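You operate a simulated robot arm through the tools that you are given. There is no shell and no other tool. Be economical: measure what you need, move in short steps, check, and stop when the job is done.

You run a simulated two-armed robot. Do the job below in one go: nothing can be reset, and whatever is moved stays where it is left.

## Task
Take the green checked cloth from the middle of the long worktop and lay it out flat on the worktop between range and sink.

The check looks at the end state, three seconds after you hand in, the way a careful person would. Anything else that was tipped, shoved, dropped, spilled or broken makes it a failure. Flat cloth is picked up by pressing the open fingertips on it (5 to 10 N) and closing them slowly along it; thin cloth reads only 2 to 8 mm in the jaws.

## Robot
Two 7-joint arms with two-finger parallel grippers on one trunk, on a base that drives. Base frame: it is fixed to the floor where the robot stands at the start and does not move with it; the origin is under the middle of the robot, x ahead of it, y to its left, z up. Lengths are in m, angles in degrees, forces in N, time in s.
The left shoulder is at the start at [0.05, 0.161, 1.148], the right one opposite. With the tool pointing down near the work surface each hand reaches from about 0.24 to 0.68 m from the robot's upright axis, wherever it stands, measured 20 degrees to its own side. Places, roughly: green checked cloth [0.6, -0.1, 0.9]; worktop between range and sink [0.7, -2, 0.9]. Payload 3.43 kg a hand.
Tool frame (each hand has its own): the origin (TCP) lies between the finger pads and is the grasp point; the fingertips stand 0.03 m ahead of it; z points along the fingers, y is the line along which they close. Largest opening 0.094 m; finger width 0.028, thickness 0.01; the body of the gripper, 0.05 by 0.096 m, starts 0.055 m behind the TCP.
Orientation is told as [roll, pitch, yaw] about the base's x, y, z axes, in that order, counted from this pose: with the fingers straight down and closing along the base's y, the tool's x points along the base's -x, its y along +y and its z along -z.

## Interface
- The arms move only by the tool step_arm. It takes "left_deltas", "right_deltas" or both (then of equal length, played together; a hand with none holds still); each is one flat list of numbers, 7 for each row, row after row: the shift along the tool's x, y, z in mm, then the turn, a rotation vector about the tool's x, y, z in degrees, then the opening, from 0 (shut) to 1 (fully open). In form: [tx, ty, tz, ax, ay, az, claw, tx, ty, tz, ax, ay, az, claw, ...]. A call has 1 to 10 rows; each row is the pose to reach, as a shift and turn from the pose commanded when the call began, along the tool's axes at that moment. Each row takes 0.2 s and may step no farther than 0.05 m and 8.6 degrees from the row before; otherwise, or with a gripper value out of range, the whole call is refused. A pose out of reach is approached as far as the arm can. The call stops where the force on the tool passes 40 N (or 10 N more than at its start, if that is more) or the arm is blocked; 0.2 s more then pass. Each finger travels about 0.045 m/s and halts on what it meets, pressing with about 43 N; the grip force reading is that of the motor and also rises with nothing between the fingers. The clock runs only during rows and for 0.2 s after the last one: add rows that repeat a pose to give the fingers time. It gives the time, the measured TCP pose, the force on the tool (base axes), the opening and the grip force at its end, in the units of the frame above (readings bear some noise), with the torque about the TCP (base axes, N m) and any sound that the robot's microphone picked up.
- Cameras (640 x 400 px; columns grow to the right, rows downward): "scene" is now at [0.1307, -0.0173, 1.2858]; the picture's right is [-0.19, -0.98, 0.00], its down [-0.43, 0.08, -0.90] and it looks along [0.88, -0.17, -0.44] (base axes); focal length 281 px, centre (320, 200). "left" rides on the left gripper at [0.076, -0.014, -0.102] in its tool frame; the picture's right is [0.18, 0.98, 0.00], its down [-0.75, 0.14, -0.64] and it looks along [-0.63, 0.12, 0.77] (tool axes); focal length 243 px, centre (320, 200). "right" rides on the right gripper at [0.076, 0.014, -0.103] in its tool frame; the picture's right is [-0.18, 0.98, 0.00], its down [-0.75, -0.14, -0.64] and it looks along [-0.63, -0.12, 0.77] (tool axes); focal length 243 px, centre (320, 200). There is no depth. A picture from a camera that has moved, and an enlarged one, comes with that camera's place and axes in the base frame and with its lens.
- snapshot(camera): a new picture of that camera. It takes no simulated time.
- raise_lower(by): slides the trunk up (or, below 0, down) by that many m; the arms and the scene camera ride with it, the base frame stays. It gives what a move gives, with no picture.
- roll_base(legs): drives the robot by 1 to 6 legs, each [ahead, left, turn to the left] in m, m and degrees, along the robot's own axes; the way and the turn of a leg run together, so that a leg with both is an arc; at most 1.5 m and 180 degrees a leg. The arms and the cameras ride along, it lands a little off, and it stops where it bumps. It gives what a move gives.
- head_to(pan, tilt): turns the head with the scene camera to pan (to the left, within 80 degrees either way) and tilt (down, from -29 to 69), counted from straight ahead of the robot. It gives what a move gives.
- enlarge(camera, box): a new picture of the part [left, top, right, bottom] of that camera's present view, enlarged. It takes no simulated time.
- finish_job(): hands the job in; it is judged then, once.

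Go step by step. Nothing tells you exact positions but the pictures and the camera data: compare them with the known pose of the tool, close in by small moves and look again before you grip or let go. The budget is 120 turns and 100 pictures, counting those below and the enlarged ones. Unless the task says otherwise, let go and move clear before handing in, and close with one line.

The tools are called after "Request:" as name(argument=value, ...) on one line, values as JSON. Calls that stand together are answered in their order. step_arm: Moves the arms, as the interface text tells. Its arguments: {"type":"object","properties":{"left_deltas":{"type":"array"},"right_deltas":{"type":"array"}},"required":[]} The other tools are called the same way: raise_lower (by) slides the trunk up or down; roll_base (legs) drives the base; head_to (pan, tilt) turns the head that bears the scene camera; snapshot (camera) takes a picture; enlarge (camera, box) takes an enlarged picture of a part of a camera's view; finish_job () hands the job in.

At the start:

```text
time_s: 0.0
left_ee_pos: [0.4253, 0.1274, 1.1343]
left_tool_rot: [0.0, 0.0, 0.1]
left_ft_force: [0.1, 0.2, 0.7]
left_wrist_torque: [0.0, -0.04, -0.03]
left_width: 0.0941
left_grasp_force: 0.0
right_ee_pos: [0.3609, -0.1929, 1.0936]
right_tool_rot: [0.0, 0.0, -0.1]
right_ft_force: [1.0, 0.0, -1.4]
right_wrist_torque: [0.02, -0.01, 0.0]
right_width: 0.0941
right_grasp_force: 0.1
trunk travel left (down, up): [-0.175, 0.092]
robot x, y, heading: [-0.001, 0.0011, -0.1]
head pan, tilt: [-11.0, 25.8]
```

scene: 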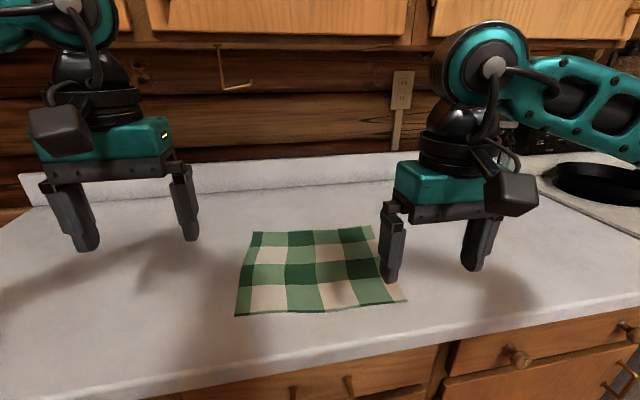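
right: 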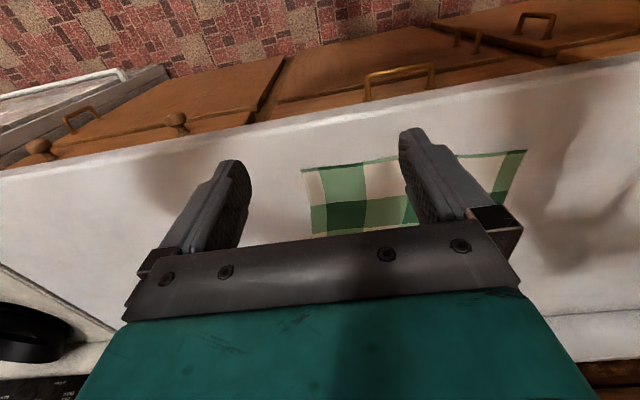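
left: 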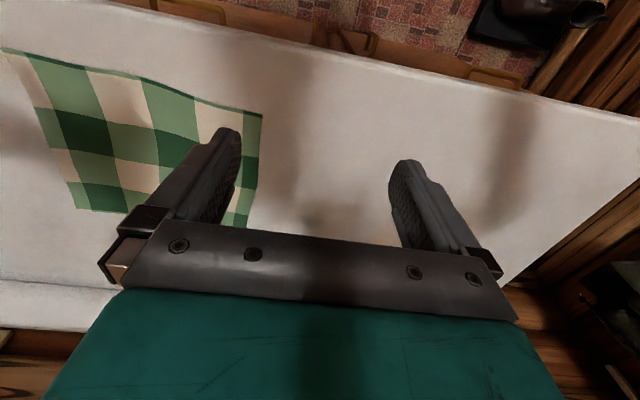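

The cloth lies flat ahead, about x 0.47–0.75 and y -0.27–0.06. I'll look along the worktop towards the destination first.

Request:
head_to(pan=-65, tilt=22)

Request:
snapshot(camera="scene")

```text
time_s: 1.2
left_ee_pos: [0.4272, 0.1275, 1.1339]
left_tool_rot: [0.0, 0.0, 0.0]
left_ft_force: [0.4, -0.5, 0.0]
left_wrist_torque: [0.03, 0.03, 0.03]
left_width: 0.094
left_grasp_force: 0.0
right_ee_pos: [0.3615, -0.1927, 1.0935]
right_tool_rot: [0.0, 0.0, 0.0]
right_ft_force: [-0.1, 0.0, -0.4]
right_wrist_torque: [0.02, -0.04, -0.01]
right_width: 0.0937
right_grasp_force: 0.0
trunk travel left (down, up): [-0.175, 0.092]
robot x, y, heading: [0.0019, -0.0007, -0.0]
head pan, tilt: [-65.0, 22.0]
```

```text
96 pictures are left
camera scene: at [0.0798, -0.0839, 1.2919], right [-0.91, -0.42, 0.0], down [-0.16, 0.34, -0.93], along [0.39, -0.84, -0.37], focal length 281 px, centre (320, 200)
```

scene: 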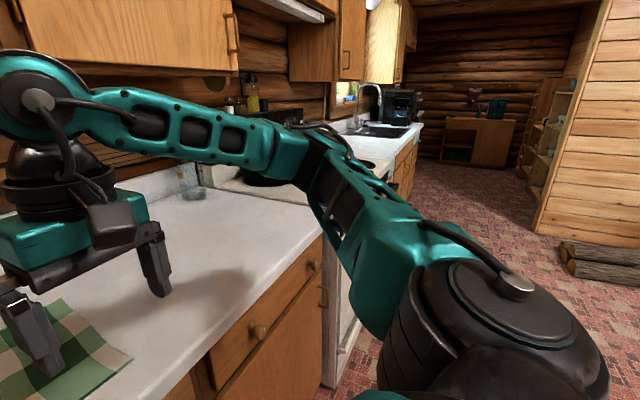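

The way along the front of the counter looks clear. I'll bring both hands above the near corners of the cloth, half open, and turn the head back to check.

Request:
step_arm(left_deltas=[-17, -20, 30, 0, 0, 0, 0.5, -34, -40, 60, 0, 0, 0, 0.5, -51, -60, 90, 0, 0, 0, 0.5, -68, -80, 120, 0, 0, 0, 0.5, -86, -100, 155, 0, 0, 0, 0.5, -86, -100, 155, 0, 0, 0, 0.5], right_deltas=[-27, -4, 24, 0, 0, 0, 0.5, -53, -8, 48, 0, 0, 0, 0.5, -80, -13, 72, 0, 0, 0, 0.5, -106, -18, 96, 0, 0, 0, 0.5, -133, -22, 115, 0, 0, 0, 0.5, -133, -22, 115, 0, 0, 0, 0.5])

Request:
head_to(pan=-8, tilt=45)

Request:
snapshot(camera="scene")

Request:
snapshot(camera="right")

Request:
snapshot(camera="left")

```text
time_s: 2.6
left_ee_pos: [0.5099, 0.0261, 0.979]
left_tool_rot: [0.1, -0.1, 0.1]
left_ft_force: [-0.5, 0.0, -0.3]
left_wrist_torque: [-0.01, 0.01, 0.01]
left_width: 0.0471
left_grasp_force: 0.1
right_ee_pos: [0.4968, -0.2143, 0.978]
right_tool_rot: [-0.1, 0.0, 0.1]
right_ft_force: [-0.4, 0.1, -0.8]
right_wrist_torque: [-0.03, 0.04, 0.02]
right_width: 0.047
right_grasp_force: 0.0
trunk travel left (down, up): [-0.175, 0.092]
robot x, y, heading: [-0.0045, 0.0015, 0.2]
head pan, tilt: [-65.0, 22.0]
```

```text
time_s: 3.9
left_ee_pos: [0.5105, 0.0265, 0.9789]
left_tool_rot: [0.0, 0.0, 0.1]
left_ft_force: [0.8, 0.1, 0.0]
left_wrist_torque: [-0.01, 0.0, -0.01]
left_width: 0.0471
left_grasp_force: 0.0
right_ee_pos: [0.4961, -0.2147, 0.9799]
right_tool_rot: [0.0, 0.0, 0.0]
right_ft_force: [0.0, -0.3, 0.3]
right_wrist_torque: [-0.01, 0.03, -0.02]
right_width: 0.0471
right_grasp_force: 0.1
trunk travel left (down, up): [-0.175, 0.092]
robot x, y, heading: [-0.002, 0.002, 0.2]
head pan, tilt: [-8.0, 45.0]
```

```text
95 pictures are left
camera scene: at [0.121, -0.0112, 1.2565], right [-0.14, -0.99, 0.0], down [-0.7, 0.1, -0.71], along [0.7, -0.1, -0.71], focal length 281 px, centre (320, 200)
```

scene: 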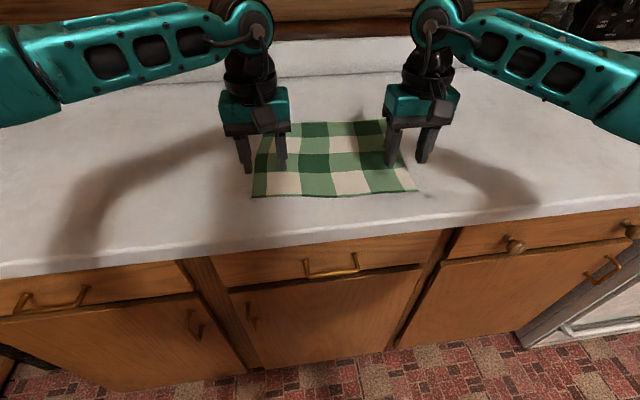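

```text
94 pictures are left
camera right: at [0.4204, -0.2006, 1.0816], right [0.18, 0.98, 0.0], down [0.75, -0.14, 0.64], along [0.63, -0.12, -0.77], focal length 243 px, centre (320, 200)
```

right: 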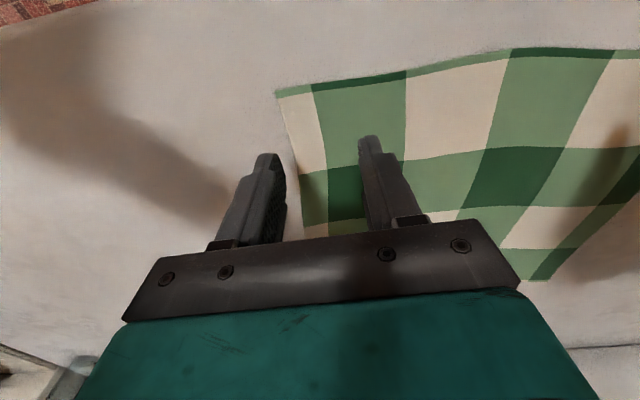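

```text
93 pictures are left
camera left: at [0.4337, 0.0129, 1.0819], right [-0.19, 0.98, 0.0], down [0.75, 0.14, 0.64], along [0.63, 0.12, -0.77], focal length 243 px, centre (320, 200)
```

left: 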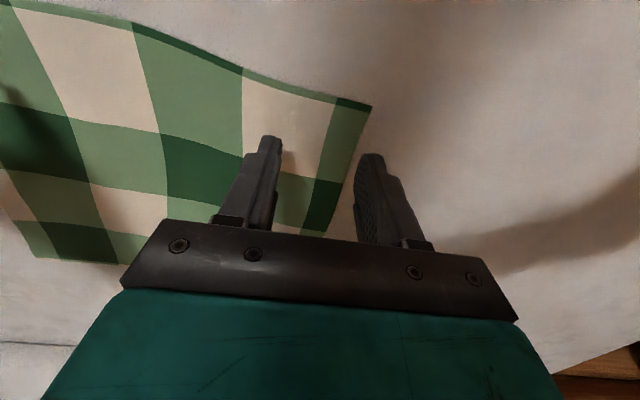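

The near corners are at about (0.469, -0.243) and (0.488, 0.060). I'll shift both hands slightly inboard and lower them close to the surface.

Request:
step_arm(left_deltas=[2, -11, 20, 0, 0, 0, 0.5, 2, -11, 40, 0, 0, 0, 0.5, 2, -11, 45, 0, 0, 0, 0.5, 2, -11, 45, 0, 0, 0, 0.5], right_deltas=[7, 14, 20, 0, 0, 0, 0.5, 7, 14, 40, 0, 0, 0, 0.5, 7, 14, 45, 0, 0, 0, 0.5, 7, 14, 45, 0, 0, 0, 0.5])

Request:
snapshot(camera="right")

Request:
snapshot(camera="left")

```text
time_s: 4.9
left_ee_pos: [0.508, 0.0158, 0.9417]
left_tool_rot: [-0.4, -0.7, 0.1]
left_ft_force: [5.7, -0.6, 35.5]
left_wrist_torque: [1.02, 0.11, -0.16]
left_width: 0.0467
left_grasp_force: 0.2
right_ee_pos: [0.4871, -0.1989, 0.9401]
right_tool_rot: [0.1, -0.9, -0.1]
right_ft_force: [5.3, -1.3, 34.8]
right_wrist_torque: [-0.57, 0.1, 0.11]
right_width: 0.0473
right_grasp_force: 0.0
trunk travel left (down, up): [-0.175, 0.092]
robot x, y, heading: [-0.0013, -0.0006, -0.4]
head pan, tilt: [-8.0, 45.0]
```

```text
92 pictures are left
camera right: at [0.4106, -0.1862, 1.0423], right [0.18, 0.98, 0.01], down [0.74, -0.14, 0.65], along [0.64, -0.12, -0.76], focal length 243 px, centre (320, 200)
```

right: 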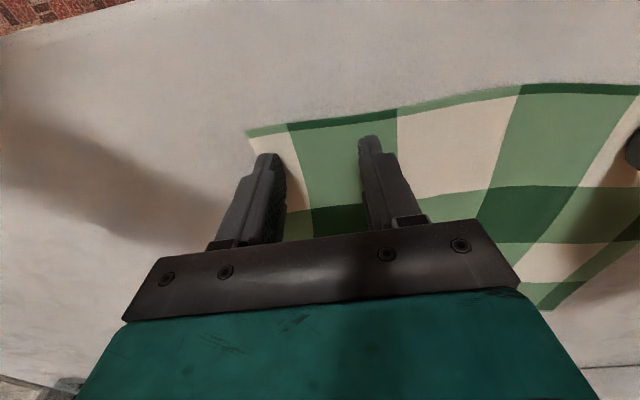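

```text
91 pictures are left
camera left: at [0.4304, 0.0024, 1.0431], right [-0.19, 0.98, -0.01], down [0.74, 0.15, 0.65], along [0.64, 0.12, -0.76], focal length 243 px, centre (320, 200)
```

left: 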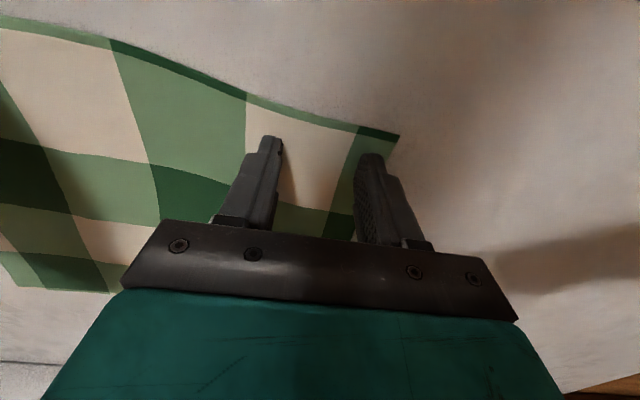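

The worktop surface is at about z 0.91 and both hands are pressing too hard. I'll ease off to roughly 8 N and check.

Request:
step_arm(left_deltas=[0, 0, -5, 0, 0, 0, 0.5, 0, 0, -5.5, 0, 0, 0, 0.5], right_deltas=[0, 0, -5, 0, 0, 0, 0.5, 0, 0, -5.5, 0, 0, 0, 0.5])

```text
time_s: 5.5
left_ee_pos: [0.5081, 0.0166, 0.9408]
left_tool_rot: [-0.1, -0.2, 0.0]
left_ft_force: [2.9, -0.9, 18.2]
left_wrist_torque: [0.46, 0.0, -0.07]
left_width: 0.0462
left_grasp_force: 0.1
right_ee_pos: [0.4862, -0.2013, 0.9399]
right_tool_rot: [0.0, -0.3, 0.0]
right_ft_force: [3.7, 0.0, 20.4]
right_wrist_torque: [-0.27, -0.03, 0.04]
right_width: 0.047
right_grasp_force: 0.2
trunk travel left (down, up): [-0.175, 0.092]
robot x, y, heading: [0.0024, 0.0004, 0.0]
head pan, tilt: [-8.0, 45.0]
```

Still about 19 N, so I'll ease up a few more mm.

Request:
step_arm(left_deltas=[0, 0, -3.5, 0, 0, 0, 0.5, 0, 0, -3.5, 0, 0, 0, 0.5], right_deltas=[0, 0, -4, 0, 0, 0, 0.5, 0, 0, -4, 0, 0, 0, 0.5])

```text
time_s: 6.1
left_ee_pos: [0.509, 0.0174, 0.9426]
left_tool_rot: [0.2, 0.1, 0.2]
left_ft_force: [-0.5, 0.0, 0.8]
left_wrist_torque: [-0.01, -0.01, 0.03]
left_width: 0.0471
left_grasp_force: 0.2
right_ee_pos: [0.4861, -0.2008, 0.9416]
right_tool_rot: [-0.1, 0.2, 0.0]
right_ft_force: [-0.9, 0.3, 3.2]
right_wrist_torque: [-0.03, 0.04, 0.01]
right_width: 0.0471
right_grasp_force: 0.0
trunk travel left (down, up): [-0.175, 0.092]
robot x, y, heading: [0.0005, 0.0002, -0.1]
head pan, tilt: [-8.0, 45.0]
```

Force is now nearly nil. I'll press in by about 2 mm and close slowly.

Request:
step_arm(left_deltas=[0, 0, 2, 0, 0, 0, 0.5, 0, 0, 2, 0, 0, 0, 0.45, 0, 0, 2, 0, 0, 0, 0.4, 0, 0, 2, 0, 0, 0, 0.35], right_deltas=[0, 0, 1.5, 0, 0, 0, 0.5, 0, 0, 1.5, 0, 0, 0, 0.45, 0, 0, 1.5, 0, 0, 0, 0.4, 0, 0, 1.5, 0, 0, 0, 0.35])

Request:
snapshot(camera="right")

Request:
snapshot(camera="left")

```text
time_s: 7.1
left_ee_pos: [0.5104, 0.0157, 0.9411]
left_tool_rot: [0.0, -0.1, 0.1]
left_ft_force: [0.1, 0.0, 0.8]
left_wrist_torque: [-0.02, 0.01, 0.01]
left_width: 0.0329
left_grasp_force: 0.1
right_ee_pos: [0.4882, -0.2022, 0.9417]
right_tool_rot: [0.0, 0.0, 0.0]
right_ft_force: [0.3, -0.9, 2.8]
right_wrist_torque: [-0.03, 0.01, -0.01]
right_width: 0.0327
right_grasp_force: 0.0
trunk travel left (down, up): [-0.175, 0.092]
robot x, y, heading: [0.0021, 0.0032, 0.1]
head pan, tilt: [-8.0, 45.0]
```

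```text
90 pictures are left
camera right: at [0.4117, -0.1868, 1.0435], right [0.18, 0.98, 0.0], down [0.75, -0.14, 0.64], along [0.63, -0.12, -0.77], focal length 243 px, centre (320, 200)
```

right: 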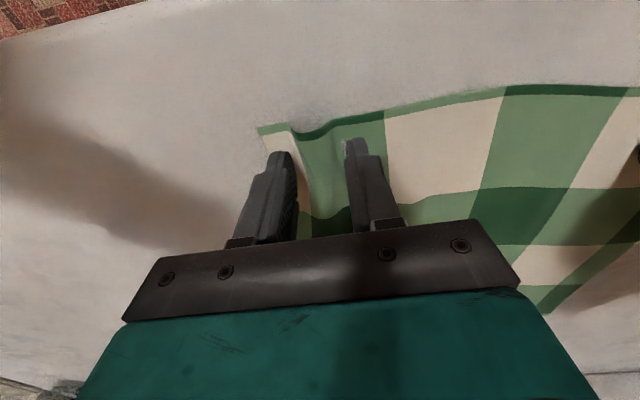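

```text
89 pictures are left
camera left: at [0.433, 0.0015, 1.0442], right [-0.19, 0.98, 0.0], down [0.75, 0.14, 0.64], along [0.63, 0.12, -0.77], focal length 243 px, centre (320, 200)
```

left: 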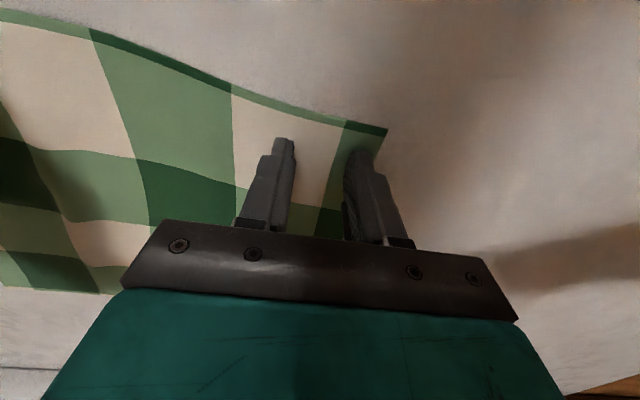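

The right hand is raising a ridge, but the left barely presses. I'll reopen the left, press it deeper and close again, while the right continues.

Request:
step_arm(left_deltas=[0, 0, -2, 0, 0, 0, 0.5, 0, 0, 3, 0, 0, 0, 0.5, 0, 0, 3, 0, 0, 0, 0.45, 0, 0, 3, 0, 0, 0, 0.4, 0, 0, 3, 0, 0, 0, 0.35, 0, 0, 3, 0, 0, 0, 0.3, 0, 0, 3, 0, 0, 0, 0.25, 0, 0, 3, 0, 0, 0, 0.2], right_deltas=[0, 0, 1.5, 0, 0, 0, 0.35, 0, 0, 1.5, 0, 0, 0, 0.35, 0, 0, 1.5, 0, 0, 0, 0.32, 0, 0, 1.5, 0, 0, 0, 0.29, 0, 0, 1.5, 0, 0, 0, 0.26, 0, 0, 1.5, 0, 0, 0, 0.23, 0, 0, 1.5, 0, 0, 0, 0.2, 0, 0, 1.5, 0, 0, 0, 0.17])

Request:
snapshot(camera="right")

Request:
snapshot(camera="left")

```text
time_s: 8.9
left_ee_pos: [0.5104, 0.0148, 0.9409]
left_tool_rot: [-0.1, -0.4, 0.1]
left_ft_force: [1.2, 4.5, 30.3]
left_wrist_torque: [0.51, 0.1, -0.03]
left_width: 0.0193
left_grasp_force: 3.3
right_ee_pos: [0.487, -0.2006, 0.9417]
right_tool_rot: [0.0, -0.1, 0.0]
right_ft_force: [0.0, 1.0, 1.5]
right_wrist_torque: [0.01, 0.04, 0.01]
right_width: 0.016
right_grasp_force: 0.1
trunk travel left (down, up): [-0.175, 0.092]
robot x, y, heading: [0.004, 0.0013, 0.1]
head pan, tilt: [-8.0, 45.0]
```

```text
88 pictures are left
camera right: at [0.4103, -0.1867, 1.0435], right [0.18, 0.98, 0.0], down [0.75, -0.14, 0.64], along [0.63, -0.12, -0.77], focal length 243 px, centre (320, 200)
```

right: 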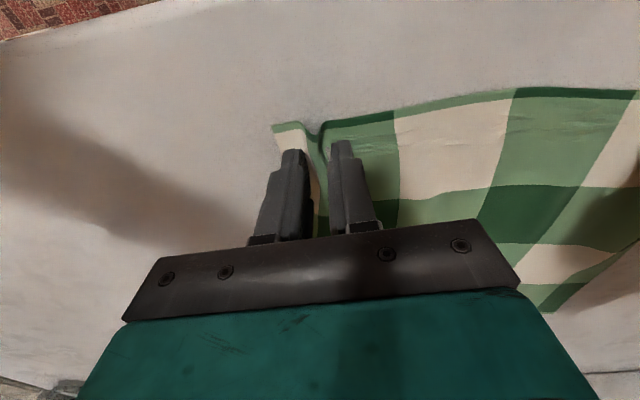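

```text
87 pictures are left
camera left: at [0.4322, 0.0016, 1.0435], right [-0.19, 0.98, 0.0], down [0.75, 0.14, 0.65], along [0.64, 0.12, -0.76], focal length 243 px, centre (320, 200)
```

left: 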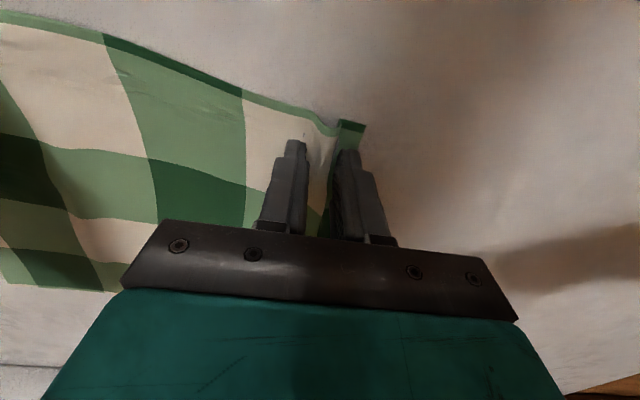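

Both have folds between the fingers now. I'll close fully, easing the left's pressure.

Request:
step_arm(left_deltas=[0, 0, -2, 0, 0, 0, 0.16, 0, 0, -2, 0, 0, 0, 0.12, 0, 0, -2, 0, 0, 0, 0.08, 0, 0, -2, 0, 0, 0, 0.04, 0, 0, -2, 0, 0, 0, 0, 0, 0, -2, 0, 0, 0, 0, 0, 0, -2, 0, 0, 0, 0], right_deltas=[0, 0, 1.5, 0, 0, 0, 0.14, 0, 0, 1.5, 0, 0, 0, 0.11, 0, 0, 1.5, 0, 0, 0, 0.08, 0, 0, 1.5, 0, 0, 0, 0.04, 0, 0, 1.5, 0, 0, 0, 0, 0, 0, 1, 0, 0, 0, 0, 0, 0, 1, 0, 0, 0, 0])

Request:
snapshot(camera="right")

Request:
snapshot(camera="left")

```text
time_s: 10.5
left_ee_pos: [0.5077, 0.0161, 0.9411]
left_tool_rot: [-0.2, -0.3, 0.1]
left_ft_force: [-0.3, -12.2, 13.1]
left_wrist_torque: [-0.38, 0.07, -0.01]
left_width: 0.0022
left_grasp_force: 37.0
right_ee_pos: [0.4862, -0.2005, 0.9407]
right_tool_rot: [0.2, -0.2, 0.0]
right_ft_force: [2.8, 7.7, 22.2]
right_wrist_torque: [0.12, 0.09, 0.07]
right_width: 0.0061
right_grasp_force: 41.0
trunk travel left (down, up): [-0.175, 0.092]
robot x, y, heading: [0.0022, 0.0018, -0.0]
head pan, tilt: [-8.0, 45.0]
```

```text
86 pictures are left
camera right: at [0.4104, -0.1858, 1.043], right [0.18, 0.98, 0.0], down [0.75, -0.14, 0.65], along [0.64, -0.12, -0.76], focal length 243 px, centre (320, 200)
```

right: 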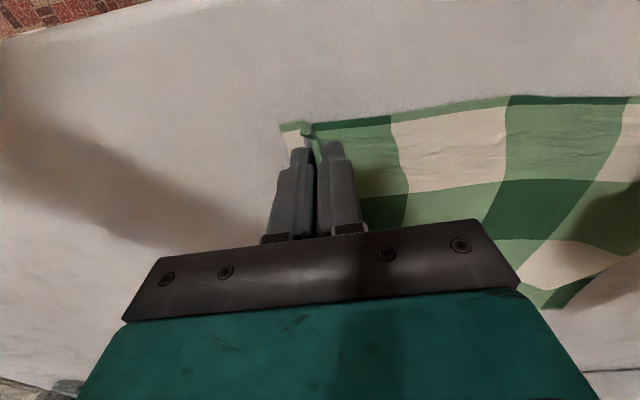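

```text
85 pictures are left
camera left: at [0.4311, 0.0018, 1.0441], right [-0.18, 0.98, 0.0], down [0.75, 0.14, 0.64], along [0.63, 0.12, -0.77], focal length 243 px, centre (320, 200)
```

left: 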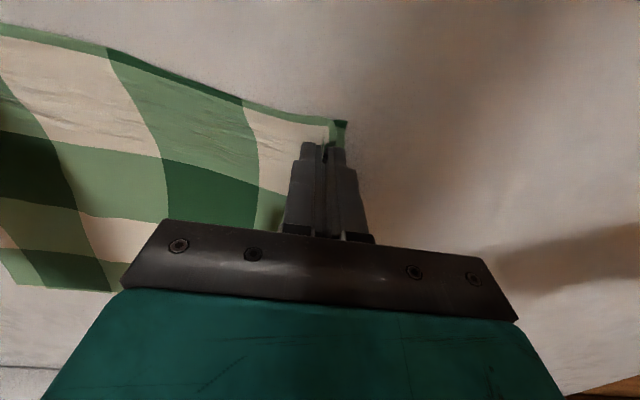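

Both jaws appear to hold cloth (2.2 mm left, 6.1 mm right). I'll lift both hands together by a little and check.

Request:
step_arm(left_deltas=[0, 0, -15, 0, 0, 0, 0, 0, 0, -30, 0, 0, 0, 0, 0, 0, -45, 0, 0, 0, 0, 0, 0, -60, 0, 0, 0, 0], right_deltas=[0, 0, -15, 0, 0, 0, 0, 0, 0, -30, 0, 0, 0, 0, 0, 0, -45, 0, 0, 0, 0, 0, 0, -60, 0, 0, 0, 0])

Request:
snapshot(camera="scene")

Request:
snapshot(camera="left")

```text
time_s: 11.5
left_ee_pos: [0.5098, 0.0154, 1.0]
left_tool_rot: [0.0, 0.0, 0.1]
left_ft_force: [-1.4, -11.3, -0.2]
left_wrist_torque: [-0.35, 0.05, 0.0]
left_width: 0.0022
left_grasp_force: 36.4
right_ee_pos: [0.4869, -0.2, 0.9996]
right_tool_rot: [0.0, 0.0, 0.0]
right_ft_force: [1.4, 11.7, 0.1]
right_wrist_torque: [0.39, -0.03, 0.11]
right_width: 0.0061
right_grasp_force: 40.2
trunk travel left (down, up): [-0.175, 0.092]
robot x, y, heading: [-0.003, 0.0026, -0.2]
head pan, tilt: [-8.0, 45.0]
```

```text
84 pictures are left
camera scene: at [0.1209, -0.0111, 1.2564], right [-0.14, -0.99, 0.0], down [-0.7, 0.1, -0.71], along [0.7, -0.1, -0.71], focal length 281 px, centre (320, 200)
```

scene: 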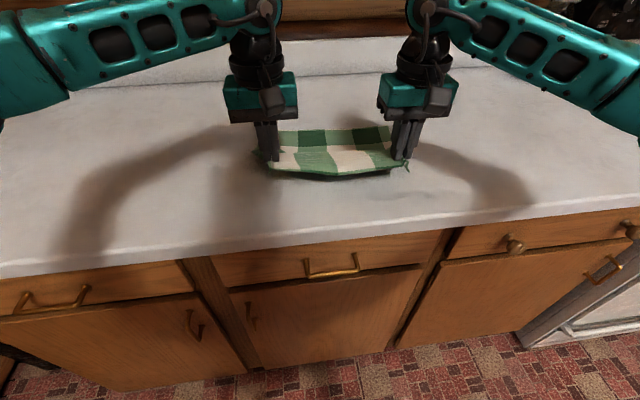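

```text
83 pictures are left
camera left: at [0.4327, 0.002, 1.103], right [-0.19, 0.98, 0.0], down [0.75, 0.14, 0.64], along [0.63, 0.12, -0.77], focal length 243 px, centre (320, 200)
```

left: 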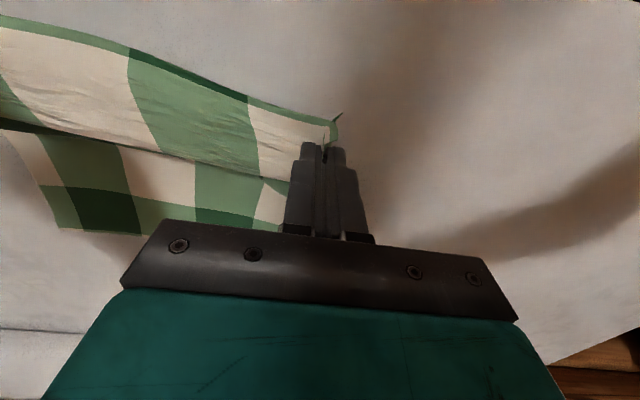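

The cloth is held, with some sideways tension. I'll bring the hands a few mm together and lift it clear of the worktop.

Request:
step_arm(left_deltas=[0, -4, 0, 0, 0, 0, 0, 0, -4, -20, 0, 0, 0, 0, 5, -4, -45, 0, 0, 0, 0, 10, -4, -70, 0, 0, 0, 0, 15, -4, -95, 0, 0, 0, 0, 20, -4, -120, 0, 0, 0, 0, 25, -4, -145, 0, 0, 0, 0, 30, -4, -170, 0, 0, 0, 0, 30, -4, -170, 0, 0, 0, 0], right_deltas=[0, 4, 0, 0, 0, 0, 0, 0, 4, -20, 0, 0, 0, 0, 3, 4, -45, 0, 0, 0, 0, 5, 4, -70, 0, 0, 0, 0, 8, 4, -95, 0, 0, 0, 0, 10, 4, -120, 0, 0, 0, 0, 12, 4, -145, 0, 0, 0, 0, 15, 4, -170, 0, 0, 0, 0, 15, 4, -170, 0, 0, 0, 0])

Request:
raise_lower(by=0.085)

Request:
snapshot(camera="scene")

Request:
head_to(pan=-80, tilt=35)

Request:
snapshot(camera="scene")

```text
time_s: 13.5
left_ee_pos: [0.4808, 0.0119, 1.1701]
left_tool_rot: [0.0, 0.0, 0.1]
left_ft_force: [0.4, -2.1, 0.2]
left_wrist_torque: [-0.05, 0.0, -0.05]
left_width: 0.0018
left_grasp_force: 36.6
right_ee_pos: [0.4729, -0.198, 1.1667]
right_tool_rot: [0.0, 0.0, 0.1]
right_ft_force: [0.5, 2.3, 0.3]
right_wrist_torque: [0.09, -0.02, 0.01]
right_width: 0.0059
right_grasp_force: 39.8
trunk travel left (down, up): [-0.175, 0.092]
robot x, y, heading: [0.0016, 0.0007, -0.1]
head pan, tilt: [-8.0, 45.0]
```

```text
time_s: 14.7
left_ee_pos: [0.4811, 0.0114, 1.2547]
left_tool_rot: [0.1, 0.0, 0.1]
left_ft_force: [0.2, -1.4, 0.7]
left_wrist_torque: [-0.02, 0.02, 0.04]
left_width: 0.0021
left_grasp_force: 36.9
right_ee_pos: [0.472, -0.1962, 1.2526]
right_tool_rot: [0.0, 0.0, 0.1]
right_ft_force: [-0.5, 1.7, -0.3]
right_wrist_torque: [0.06, 0.01, 0.0]
right_width: 0.0057
right_grasp_force: 39.8
trunk travel left (down, up): [-0.26, 0.007]
robot x, y, heading: [0.0001, 0.0036, -0.1]
head pan, tilt: [-8.0, 45.0]
```

```text
82 pictures are left
camera scene: at [0.1213, -0.0112, 1.3414], right [-0.14, -0.99, 0.0], down [-0.7, 0.1, -0.71], along [0.7, -0.1, -0.71], focal length 281 px, centre (320, 200)
```

scene: 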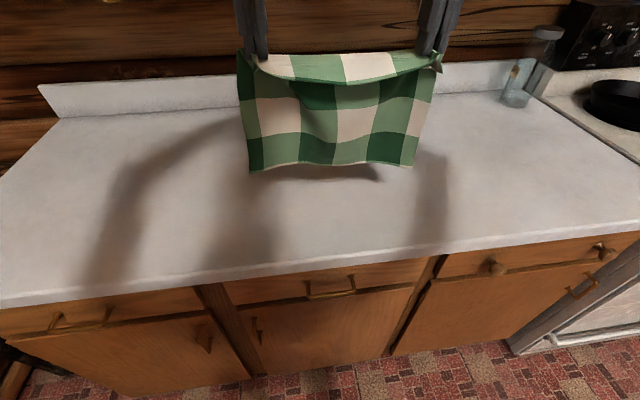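

```text
time_s: 16.1
left_ee_pos: [0.4807, 0.012, 1.2543]
left_tool_rot: [0.0, 0.0, 0.1]
left_ft_force: [0.7, -1.0, 0.3]
left_wrist_torque: [-0.02, 0.0, 0.0]
left_width: 0.002
left_grasp_force: 36.8
right_ee_pos: [0.4741, -0.1972, 1.2522]
right_tool_rot: [0.0, 0.0, 0.1]
right_ft_force: [-0.5, 1.2, 0.0]
right_wrist_torque: [0.04, -0.01, 0.03]
right_width: 0.0057
right_grasp_force: 39.8
trunk travel left (down, up): [-0.26, 0.007]
robot x, y, heading: [-0.0029, 0.0004, -0.0]
head pan, tilt: [-80.0, 35.0]
```

```text
81 pictures are left
camera scene: at [0.0559, -0.0865, 1.3563], right [-0.98, -0.17, 0.0], down [-0.1, 0.56, -0.82], along [0.14, -0.81, -0.57], focal length 281 px, centre (320, 200)
```

scene: 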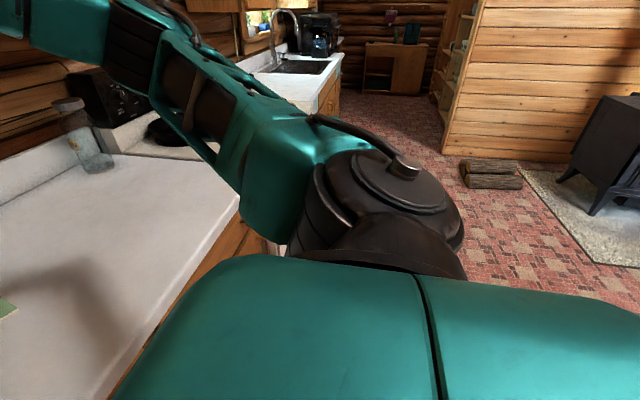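

The cloth hangs well from both hands and the floor to the right is clear. I'll back off 0.25 m, slide right about 1.85 m, and look at the target.

Request:
roll_base(legs=[[-0.25, 0, 0], [0, -0.95, 0], [0, -0.9, 0]])

Request:
head_to(pan=0, tilt=35)

Request:
snapshot(camera="scene")

Request:
snapshot(camera="right")

```text
time_s: 34.1
left_ee_pos: [0.2112, -1.8493, 1.2541]
left_tool_rot: [0.1, -0.1, -0.6]
left_ft_force: [-0.1, -1.1, -0.6]
left_wrist_torque: [-0.02, -0.01, -0.01]
left_width: 0.0022
left_grasp_force: 37.0
right_ee_pos: [0.2005, -2.0593, 1.2522]
right_tool_rot: [0.0, 0.0, -0.7]
right_ft_force: [-0.1, 1.8, -0.5]
right_wrist_torque: [0.06, -0.06, 0.0]
right_width: 0.0057
right_grasp_force: 40.0
trunk travel left (down, up): [-0.26, 0.007]
robot x, y, heading: [-0.2721, -1.8579, -0.9]
head pan, tilt: [-80.0, 35.0]
```

```text
time_s: 35.7
left_ee_pos: [0.2117, -1.85, 1.2535]
left_tool_rot: [0.0, 0.0, -0.7]
left_ft_force: [-0.4, -0.6, -0.7]
left_wrist_torque: [-0.04, 0.0, -0.02]
left_width: 0.0017
left_grasp_force: 36.6
right_ee_pos: [0.2015, -2.059, 1.2523]
right_tool_rot: [0.0, -0.1, -0.7]
right_ft_force: [0.0, 2.1, 0.2]
right_wrist_torque: [0.03, -0.02, 0.03]
right_width: 0.0058
right_grasp_force: 39.6
trunk travel left (down, up): [-0.26, 0.007]
robot x, y, heading: [-0.2694, -1.8552, -1.0]
head pan, tilt: [0.0, 35.0]
```

```text
80 pictures are left
camera scene: at [-0.1412, -1.8576, 1.3563], right [-0.01, -1.0, 0.0], down [-0.57, 0.01, -0.82], along [0.82, -0.01, -0.57], focal length 281 px, centre (320, 200)
```

scene: 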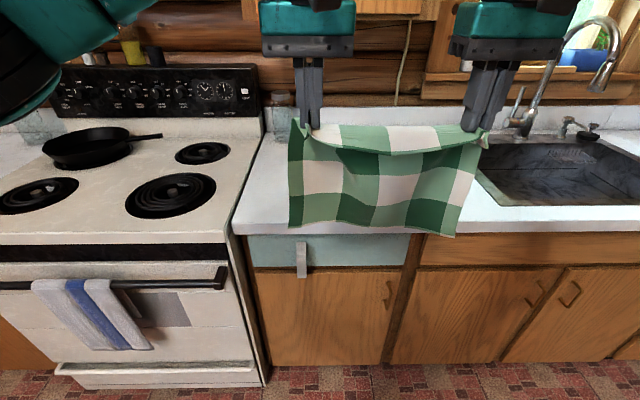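

```text
79 pictures are left
camera right: at [0.1252, -2.0437, 1.3549], right [0.2, 0.98, 0.0], down [0.75, -0.15, 0.64], along [0.63, -0.13, -0.77], focal length 243 px, centre (320, 200)
```

right: 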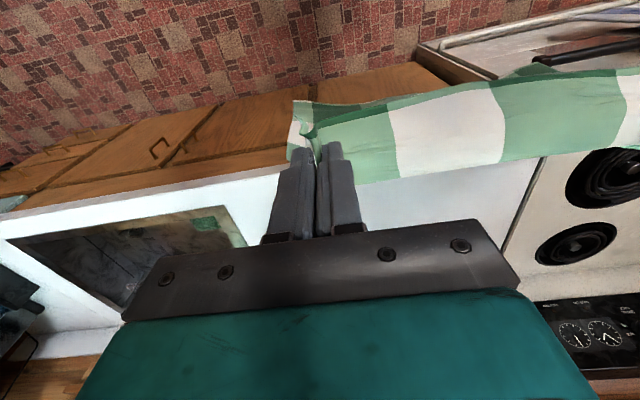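

The free worktop spans roughly y -1.65 to -2.35 and x 0.38 to 0.95. I need to know how low and how far forward the wall cabinets come, so I look up.

Request:
head_to(pan=0, tilt=5)

Request:
snapshot(camera="scene")

Request:
snapshot(camera="left")

```text
time_s: 36.6
left_ee_pos: [0.2122, -1.8499, 1.2552]
left_tool_rot: [0.0, 0.2, -0.7]
left_ft_force: [0.9, -2.0, 0.7]
left_wrist_torque: [-0.05, -0.02, 0.02]
left_width: 0.002
left_grasp_force: 36.6
right_ee_pos: [0.2011, -2.0581, 1.2526]
right_tool_rot: [0.0, 0.0, -0.8]
right_ft_force: [-0.5, 1.5, -0.1]
right_wrist_torque: [0.07, 0.0, -0.01]
right_width: 0.0058
right_grasp_force: 39.9
trunk travel left (down, up): [-0.26, 0.007]
robot x, y, heading: [-0.267, -1.8576, -0.9]
head pan, tilt: [0.0, 5.0]
```

```text
78 pictures are left
camera scene: at [-0.1374, -1.8575, 1.4044], right [-0.01, -1.0, 0.0], down [-0.09, 0.0, -1.0], along [1.0, -0.01, -0.09], focal length 281 px, centre (320, 200)
```

scene: 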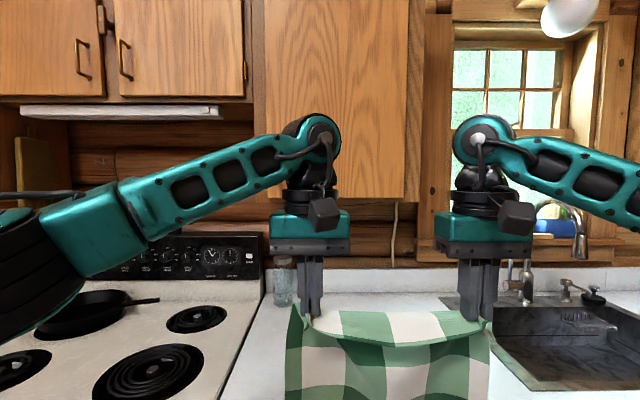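

```text
77 pictures are left
camera left: at [0.1342, -1.863, 1.3573], right [-0.17, 0.98, 0.0], down [0.75, 0.13, 0.64], along [0.63, 0.11, -0.77], focal length 243 px, centre (320, 200)
```

left: 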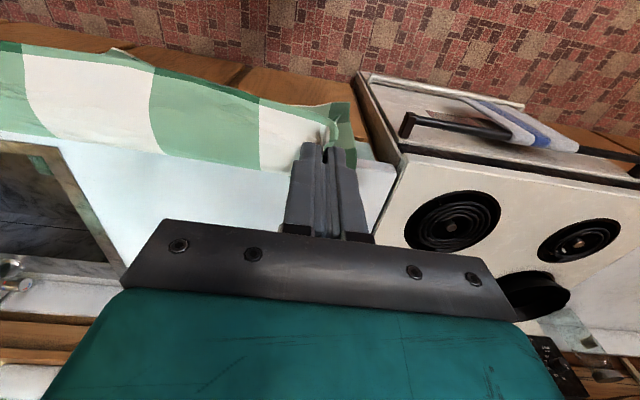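

A wall cabinet hangs above the target with its underside at about z 1.34, so the hands should reach in tilted forward, with wrists held back. I'll tilt both hands 40° (fingertips forward) here, in the clear.

Request:
step_arm(left_deltas=[0, 0, 0, 0, -5, 0, 0, 0, 0, 0, 0, -10, 0, 0, 0, 0, 0, 0, -15, 0, 0, 0, 0, 0, 0, -20, 0, 0, 0, 0, 0, 0, -25, 0, 0, 0, 0, 0, 0, -30, 0, 0, 0, 0, 0, 0, -35, 0, 0, 0, 0, 0, 0, -40, 0, 0, 0, 0, 0, 0, -40, 0, 0], right_deltas=[0, 0, 0, 0, -5, 0, 0, 0, 0, 0, 0, -10, 0, 0, 0, 0, 0, 0, -15, 0, 0, 0, 0, 0, 0, -20, 0, 0, 0, 0, 0, 0, -25, 0, 0, 0, 0, 0, 0, -30, 0, 0, 0, 0, 0, 0, -35, 0, 0, 0, 0, 0, 0, -40, 0, 0, 0, 0, 0, 0, -40, 0, 0])

Request:
snapshot(camera="scene")

```text
time_s: 38.6
left_ee_pos: [0.2114, -1.8502, 1.2536]
left_tool_rot: [-0.2, -40.0, -0.5]
left_ft_force: [0.2, -2.3, -0.3]
left_wrist_torque: [-0.01, 0.01, -0.06]
left_width: 0.002
left_grasp_force: 36.8
right_ee_pos: [0.1997, -2.0596, 1.252]
right_tool_rot: [0.0, -40.1, -0.8]
right_ft_force: [0.4, 2.0, -0.3]
right_wrist_torque: [0.03, 0.0, 0.03]
right_width: 0.006
right_grasp_force: 40.3
trunk travel left (down, up): [-0.26, 0.007]
robot x, y, heading: [-0.2682, -1.8549, -1.1]
head pan, tilt: [0.0, 5.0]
```

```text
76 pictures are left
camera scene: at [-0.1373, -1.8575, 1.4045], right [-0.01, -1.0, 0.0], down [-0.09, 0.0, -1.0], along [1.0, -0.01, -0.09], focal length 281 px, centre (320, 200)
```

scene: 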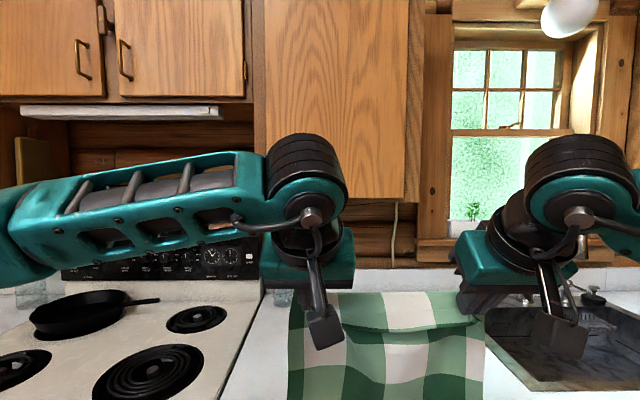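

The tilt worked with a firm hold. Now I'll shift right 5 cm, correct the heading, and move ahead.

Request:
roll_base(legs=[[0, -0.05, 1.0], [0.25, 0, 0]])

Request:
head_to(pan=-10, tilt=45)

Request:
snapshot(camera="scene")

```text
time_s: 41.2
left_ee_pos: [0.4596, -1.8904, 1.2542]
left_tool_rot: [-0.1, -40.0, 0.3]
left_ft_force: [0.7, -1.8, -0.4]
left_wrist_torque: [-0.05, 0.01, -0.07]
left_width: 0.0017
left_grasp_force: 37.2
right_ee_pos: [0.4522, -2.0997, 1.2519]
right_tool_rot: [0.0, -40.0, 0.1]
right_ft_force: [0.9, 2.3, -0.2]
right_wrist_torque: [0.04, 0.01, 0.04]
right_width: 0.0057
right_grasp_force: 39.9
trunk travel left (down, up): [-0.26, 0.007]
robot x, y, heading: [-0.0198, -1.9022, 0.2]
head pan, tilt: [0.0, 5.0]
```

```text
time_s: 42.2
left_ee_pos: [0.4595, -1.8904, 1.2539]
left_tool_rot: [-0.1, -40.2, 0.3]
left_ft_force: [-0.5, -2.1, -0.1]
left_wrist_torque: [-0.02, -0.01, -0.05]
left_width: 0.0018
left_grasp_force: 36.0
right_ee_pos: [0.4512, -2.0998, 1.2524]
right_tool_rot: [0.0, -40.0, 0.2]
right_ft_force: [-0.8, 2.4, 0.9]
right_wrist_torque: [0.02, 0.0, 0.06]
right_width: 0.0058
right_grasp_force: 40.0
trunk travel left (down, up): [-0.26, 0.007]
robot x, y, heading: [-0.0229, -1.9068, 0.2]
head pan, tilt: [-10.0, 45.0]
```

```text
75 pictures are left
camera scene: at [0.0987, -1.918, 1.3415], right [-0.17, -0.99, 0.0], down [-0.7, 0.12, -0.71], along [0.7, -0.12, -0.71], focal length 281 px, centre (320, 200)
```

scene: 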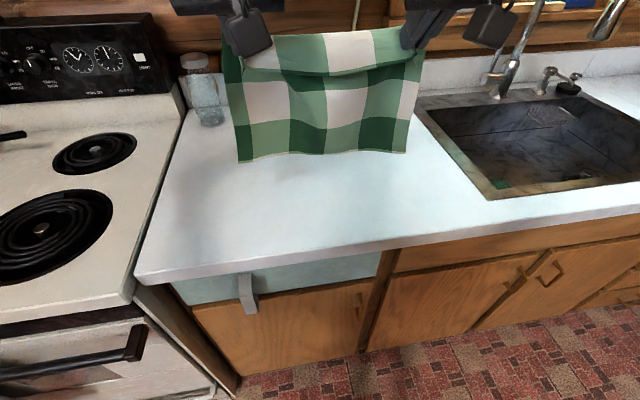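

I'd like a better fix on the cabinet front before reaching in, so another look up from here.

Request:
head_to(pan=0, tilt=5)

Request:
snapshot(camera="scene")

```text
time_s: 43.3
left_ee_pos: [0.4587, -1.8904, 1.254]
left_tool_rot: [-0.1, -40.0, 0.3]
left_ft_force: [0.3, -1.2, -0.5]
left_wrist_torque: [-0.06, -0.01, -0.03]
left_width: 0.0018
left_grasp_force: 36.9
right_ee_pos: [0.4523, -2.1, 1.2525]
right_tool_rot: [0.0, -40.0, 0.3]
right_ft_force: [-0.2, 1.9, 0.8]
right_wrist_torque: [0.06, -0.02, 0.04]
right_width: 0.0057
right_grasp_force: 39.6
trunk travel left (down, up): [-0.26, 0.007]
robot x, y, heading: [-0.0234, -1.904, -0.2]
head pan, tilt: [0.0, 5.0]
```

```text
74 pictures are left
camera scene: at [0.1105, -1.9039, 1.4044], right [0.0, -1.0, 0.0], down [-0.09, 0.0, -1.0], along [1.0, 0.0, -0.09], focal length 281 px, centre (320, 200)
```

scene: 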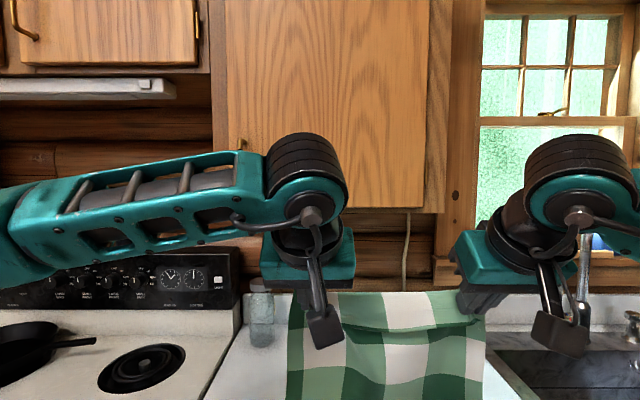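

The cabinet front is at about x 0.74, with its underside at z 1.33, so the tilted hands can safely go to x 0.70. Advancing both.

Request:
step_arm(left_deltas=[-26, 0, 22, 0, 0, 0, 0, -52, 0, 44, 0, 0, 0, 0, -79, 0, 66, 0, 0, 0, 0, -105, 0, 88, 0, 0, 0, 0, -131, 0, 110, 0, 0, 0, 0, -158, 0, 132, 0, 0, 0, 0, -184, 0, 154, 0, 0, 0, 0, -184, 0, 154, 0, 0, 0, 0, -184, 0, 154, 0, 0, 0, 0], right_deltas=[-27, 0, 22.5, 0, 0, 0, 0, -54, 0, 45, 0, 0, 0, 0, -81, 0, 68, 0, 0, 0, 0, -108, 0, 90, 0, 0, 0, 0, -134, 0, 113, 0, 0, 0, 0, -161, 0, 135, 0, 0, 0, 0, -188, 0, 158, 0, 0, 0, 0, -188, 0, 158, 0, 0, 0, 0, -188, 0, 158, 0, 0, 0, 0])

Request:
head_to(pan=0, tilt=30)

Request:
snapshot(camera="scene")

```text
time_s: 45.3
left_ee_pos: [0.6873, -1.8867, 1.2508]
left_tool_rot: [-0.1, -40.1, 0.2]
left_ft_force: [-0.8, -3.7, -0.7]
left_wrist_torque: [-0.11, 0.01, -0.1]
left_width: 0.0017
left_grasp_force: 36.5
left hand out of reach, approached as far as the arm can: row 7, 8, 9
right_ee_pos: [0.6964, -2.0981, 1.2498]
right_tool_rot: [0.0, -40.0, 0.3]
right_ft_force: [-0.6, 3.9, 0.7]
right_wrist_torque: [0.08, 0.04, 0.1]
right_width: 0.0057
right_grasp_force: 39.6
trunk travel left (down, up): [-0.26, 0.007]
robot x, y, heading: [-0.021, -1.902, 0.1]
head pan, tilt: [0.0, 5.0]
```

```text
time_s: 46.2
left_ee_pos: [0.687, -1.8866, 1.251]
left_tool_rot: [-0.1, -40.1, 0.3]
left_ft_force: [0.4, -4.7, 0.5]
left_wrist_torque: [-0.09, -0.03, -0.11]
left_width: 0.0018
left_grasp_force: 36.4
right_ee_pos: [0.6962, -2.0998, 1.2503]
right_tool_rot: [0.0, -40.0, 0.2]
right_ft_force: [-1.4, 5.3, -0.3]
right_wrist_torque: [0.08, -0.01, 0.12]
right_width: 0.0057
right_grasp_force: 40.0
trunk travel left (down, up): [-0.26, 0.007]
robot x, y, heading: [-0.0209, -1.9055, 0.1]
head pan, tilt: [0.0, 30.0]
```

```text
73 pictures are left
camera scene: at [0.109, -1.9039, 1.3641], right [0.0, -1.0, 0.0], down [-0.5, 0.0, -0.87], along [0.87, 0.0, -0.5], focal length 281 px, centre (320, 200)
```

scene: 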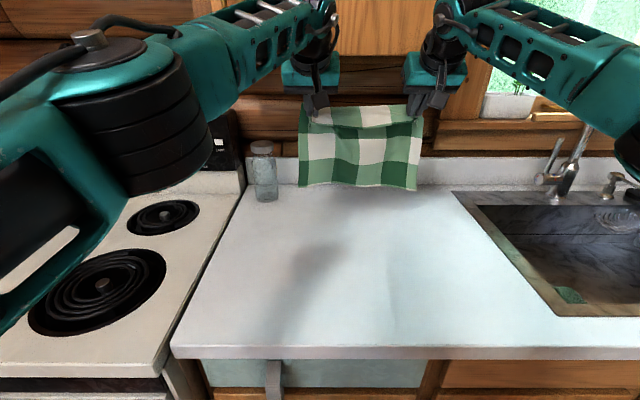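

The cloth hangs freely over the back half of the worktop. I'll lower the trunk until its bottom edge is nearly touching.

Request:
raise_lower(by=-0.1)

Request:
snapshot(camera="scene")

```text
time_s: 47.5
left_ee_pos: [0.6865, -1.8872, 1.1513]
left_tool_rot: [0.0, -40.2, 0.4]
left_ft_force: [0.6, -5.5, 0.0]
left_wrist_torque: [-0.15, 0.0, -0.14]
left_width: 0.0019
left_grasp_force: 36.9
right_ee_pos: [0.6965, -2.0992, 1.1497]
right_tool_rot: [0.1, -40.1, 0.2]
right_ft_force: [-0.4, 5.7, -0.5]
right_wrist_torque: [0.08, 0.04, 0.13]
right_width: 0.0058
right_grasp_force: 40.2
trunk travel left (down, up): [-0.16, 0.107]
robot x, y, heading: [-0.0204, -1.9044, -0.1]
head pan, tilt: [0.0, 30.0]
```

```text
72 pictures are left
camera scene: at [0.1089, -1.9038, 1.2641], right [0.0, -1.0, 0.0], down [-0.5, 0.0, -0.87], along [0.87, 0.0, -0.5], focal length 281 px, centre (320, 200)
```

scene: 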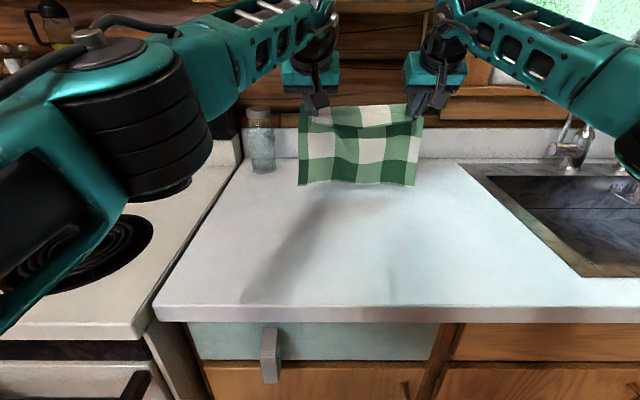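

Bottom edge is about 5 cm above the surface. I'll lower 5 cm more and view it.

Request:
raise_lower(by=-0.05)

Request:
snapshot(camera="scene")

Request:
snapshot(camera="right")

```text
time_s: 48.5
left_ee_pos: [0.6867, -1.8863, 1.1017]
left_tool_rot: [0.0, -40.1, 0.3]
left_ft_force: [0.9, -5.3, 0.1]
left_wrist_torque: [-0.14, 0.01, -0.14]
left_width: 0.0019
left_grasp_force: 36.2
right_ee_pos: [0.6965, -2.0997, 1.1003]
right_tool_rot: [0.1, -40.0, 0.2]
right_ft_force: [-0.3, 5.8, 0.2]
right_wrist_torque: [0.12, 0.02, 0.16]
right_width: 0.0056
right_grasp_force: 40.6
trunk travel left (down, up): [-0.11, 0.157]
robot x, y, heading: [-0.0229, -1.9075, 0.1]
head pan, tilt: [0.0, 30.0]
```

```text
71 pictures are left
camera scene: at [0.1088, -1.9038, 1.2141], right [0.0, -1.0, 0.0], down [-0.5, 0.0, -0.87], along [0.87, 0.0, -0.5], focal length 281 px, centre (320, 200)
```

scene: 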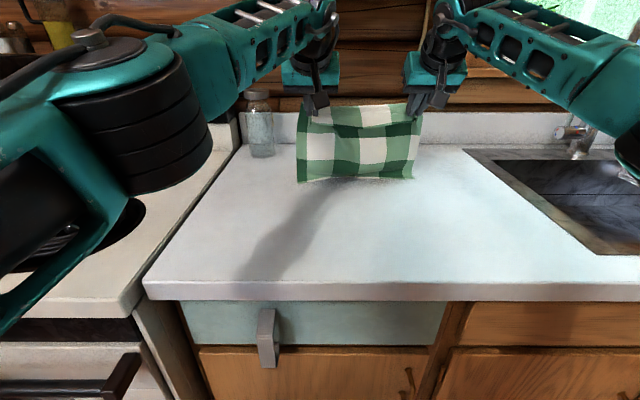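

```text
70 pictures are left
camera right: at [0.5727, -2.0848, 1.1298], right [0.14, 0.98, 0.12], down [0.16, -0.14, 0.98], along [0.98, -0.11, -0.18], focal length 243 px, centre (320, 200)
```

right: 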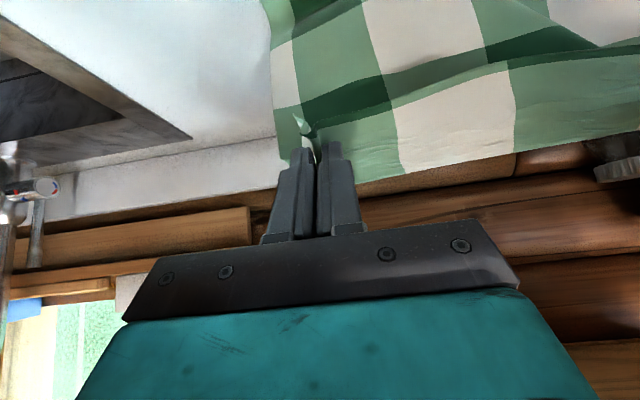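

The bottom edge is just about touching. I'll begin laying: hands move back and down along an arc so the cloth falls away from them.

Request:
step_arm(left_deltas=[15.7, 0, 3, 0, 0, 0, 0, 31.4, 0, 6.3, 0, 0, 0, 0, 46, 0, 0.5, 0, 0, 0, 0, 60.8, 0, -5.3, 0, 0, 0, 0, 75.5, 0, -11, 0, 0, 0, 0, 90.2, 0, -17, 0, 0, 0, 0, 106.5, 0, -21, 0, 0, 0, 0, 122.8, 0, -24.8, 0, 0, 0, 0, 137, 0, -27, 0, 0, 0, 0, 151.6, 0, -29.4, 0, 0, 0, 0], right_deltas=[15.7, 0, 3, 0, 0, 0, 0, 31.4, 0, 6.3, 0, 0, 0, 0, 46, 0, 0.5, 0, 0, 0, 0, 60.8, 0, -5.3, 0, 0, 0, 0, 75.5, 0, -11, 0, 0, 0, 0, 90.2, 0, -17, 0, 0, 0, 0, 106.5, 0, -21, 0, 0, 0, 0, 122.8, 0, -24.8, 0, 0, 0, 0, 137, 0, -27, 0, 0, 0, 0, 151.6, 0, -29.4, 0, 0, 0, 0])

Request:
snapshot(camera="scene")

Request:
snapshot(camera="right")

```text
time_s: 50.6
left_ee_pos: [0.5514, -1.8869, 1.0271]
left_tool_rot: [0.0, -40.2, 0.3]
left_ft_force: [0.7, -6.8, -0.3]
left_wrist_torque: [-0.14, 0.0, -0.14]
left_width: 0.0019
left_grasp_force: 36.7
right_ee_pos: [0.5621, -2.0998, 1.0253]
right_tool_rot: [0.1, -40.0, 0.1]
right_ft_force: [-0.8, 4.7, -0.8]
right_wrist_torque: [0.08, 0.02, 0.19]
right_width: 0.0059
right_grasp_force: 40.2
trunk travel left (down, up): [-0.11, 0.157]
robot x, y, heading: [-0.0212, -1.9041, -0.0]
head pan, tilt: [0.0, 30.0]
```

```text
69 pictures are left
camera scene: at [0.109, -1.9039, 1.2141], right [0.0, -1.0, 0.0], down [-0.5, 0.0, -0.87], along [0.87, 0.0, -0.5], focal length 281 px, centre (320, 200)
```

scene: 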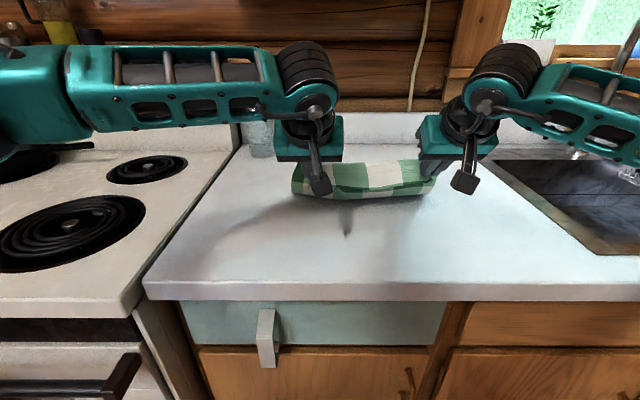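

```text
68 pictures are left
camera right: at [0.4381, -2.0857, 1.0551], right [0.14, 0.98, 0.12], down [0.16, -0.14, 0.98], along [0.98, -0.11, -0.18], focal length 243 px, centre (320, 200)
```

right: 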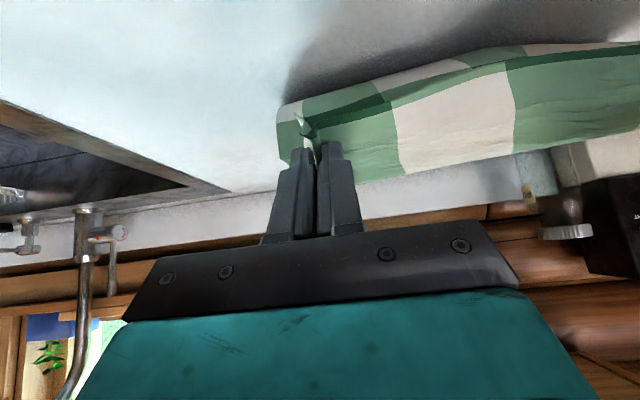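

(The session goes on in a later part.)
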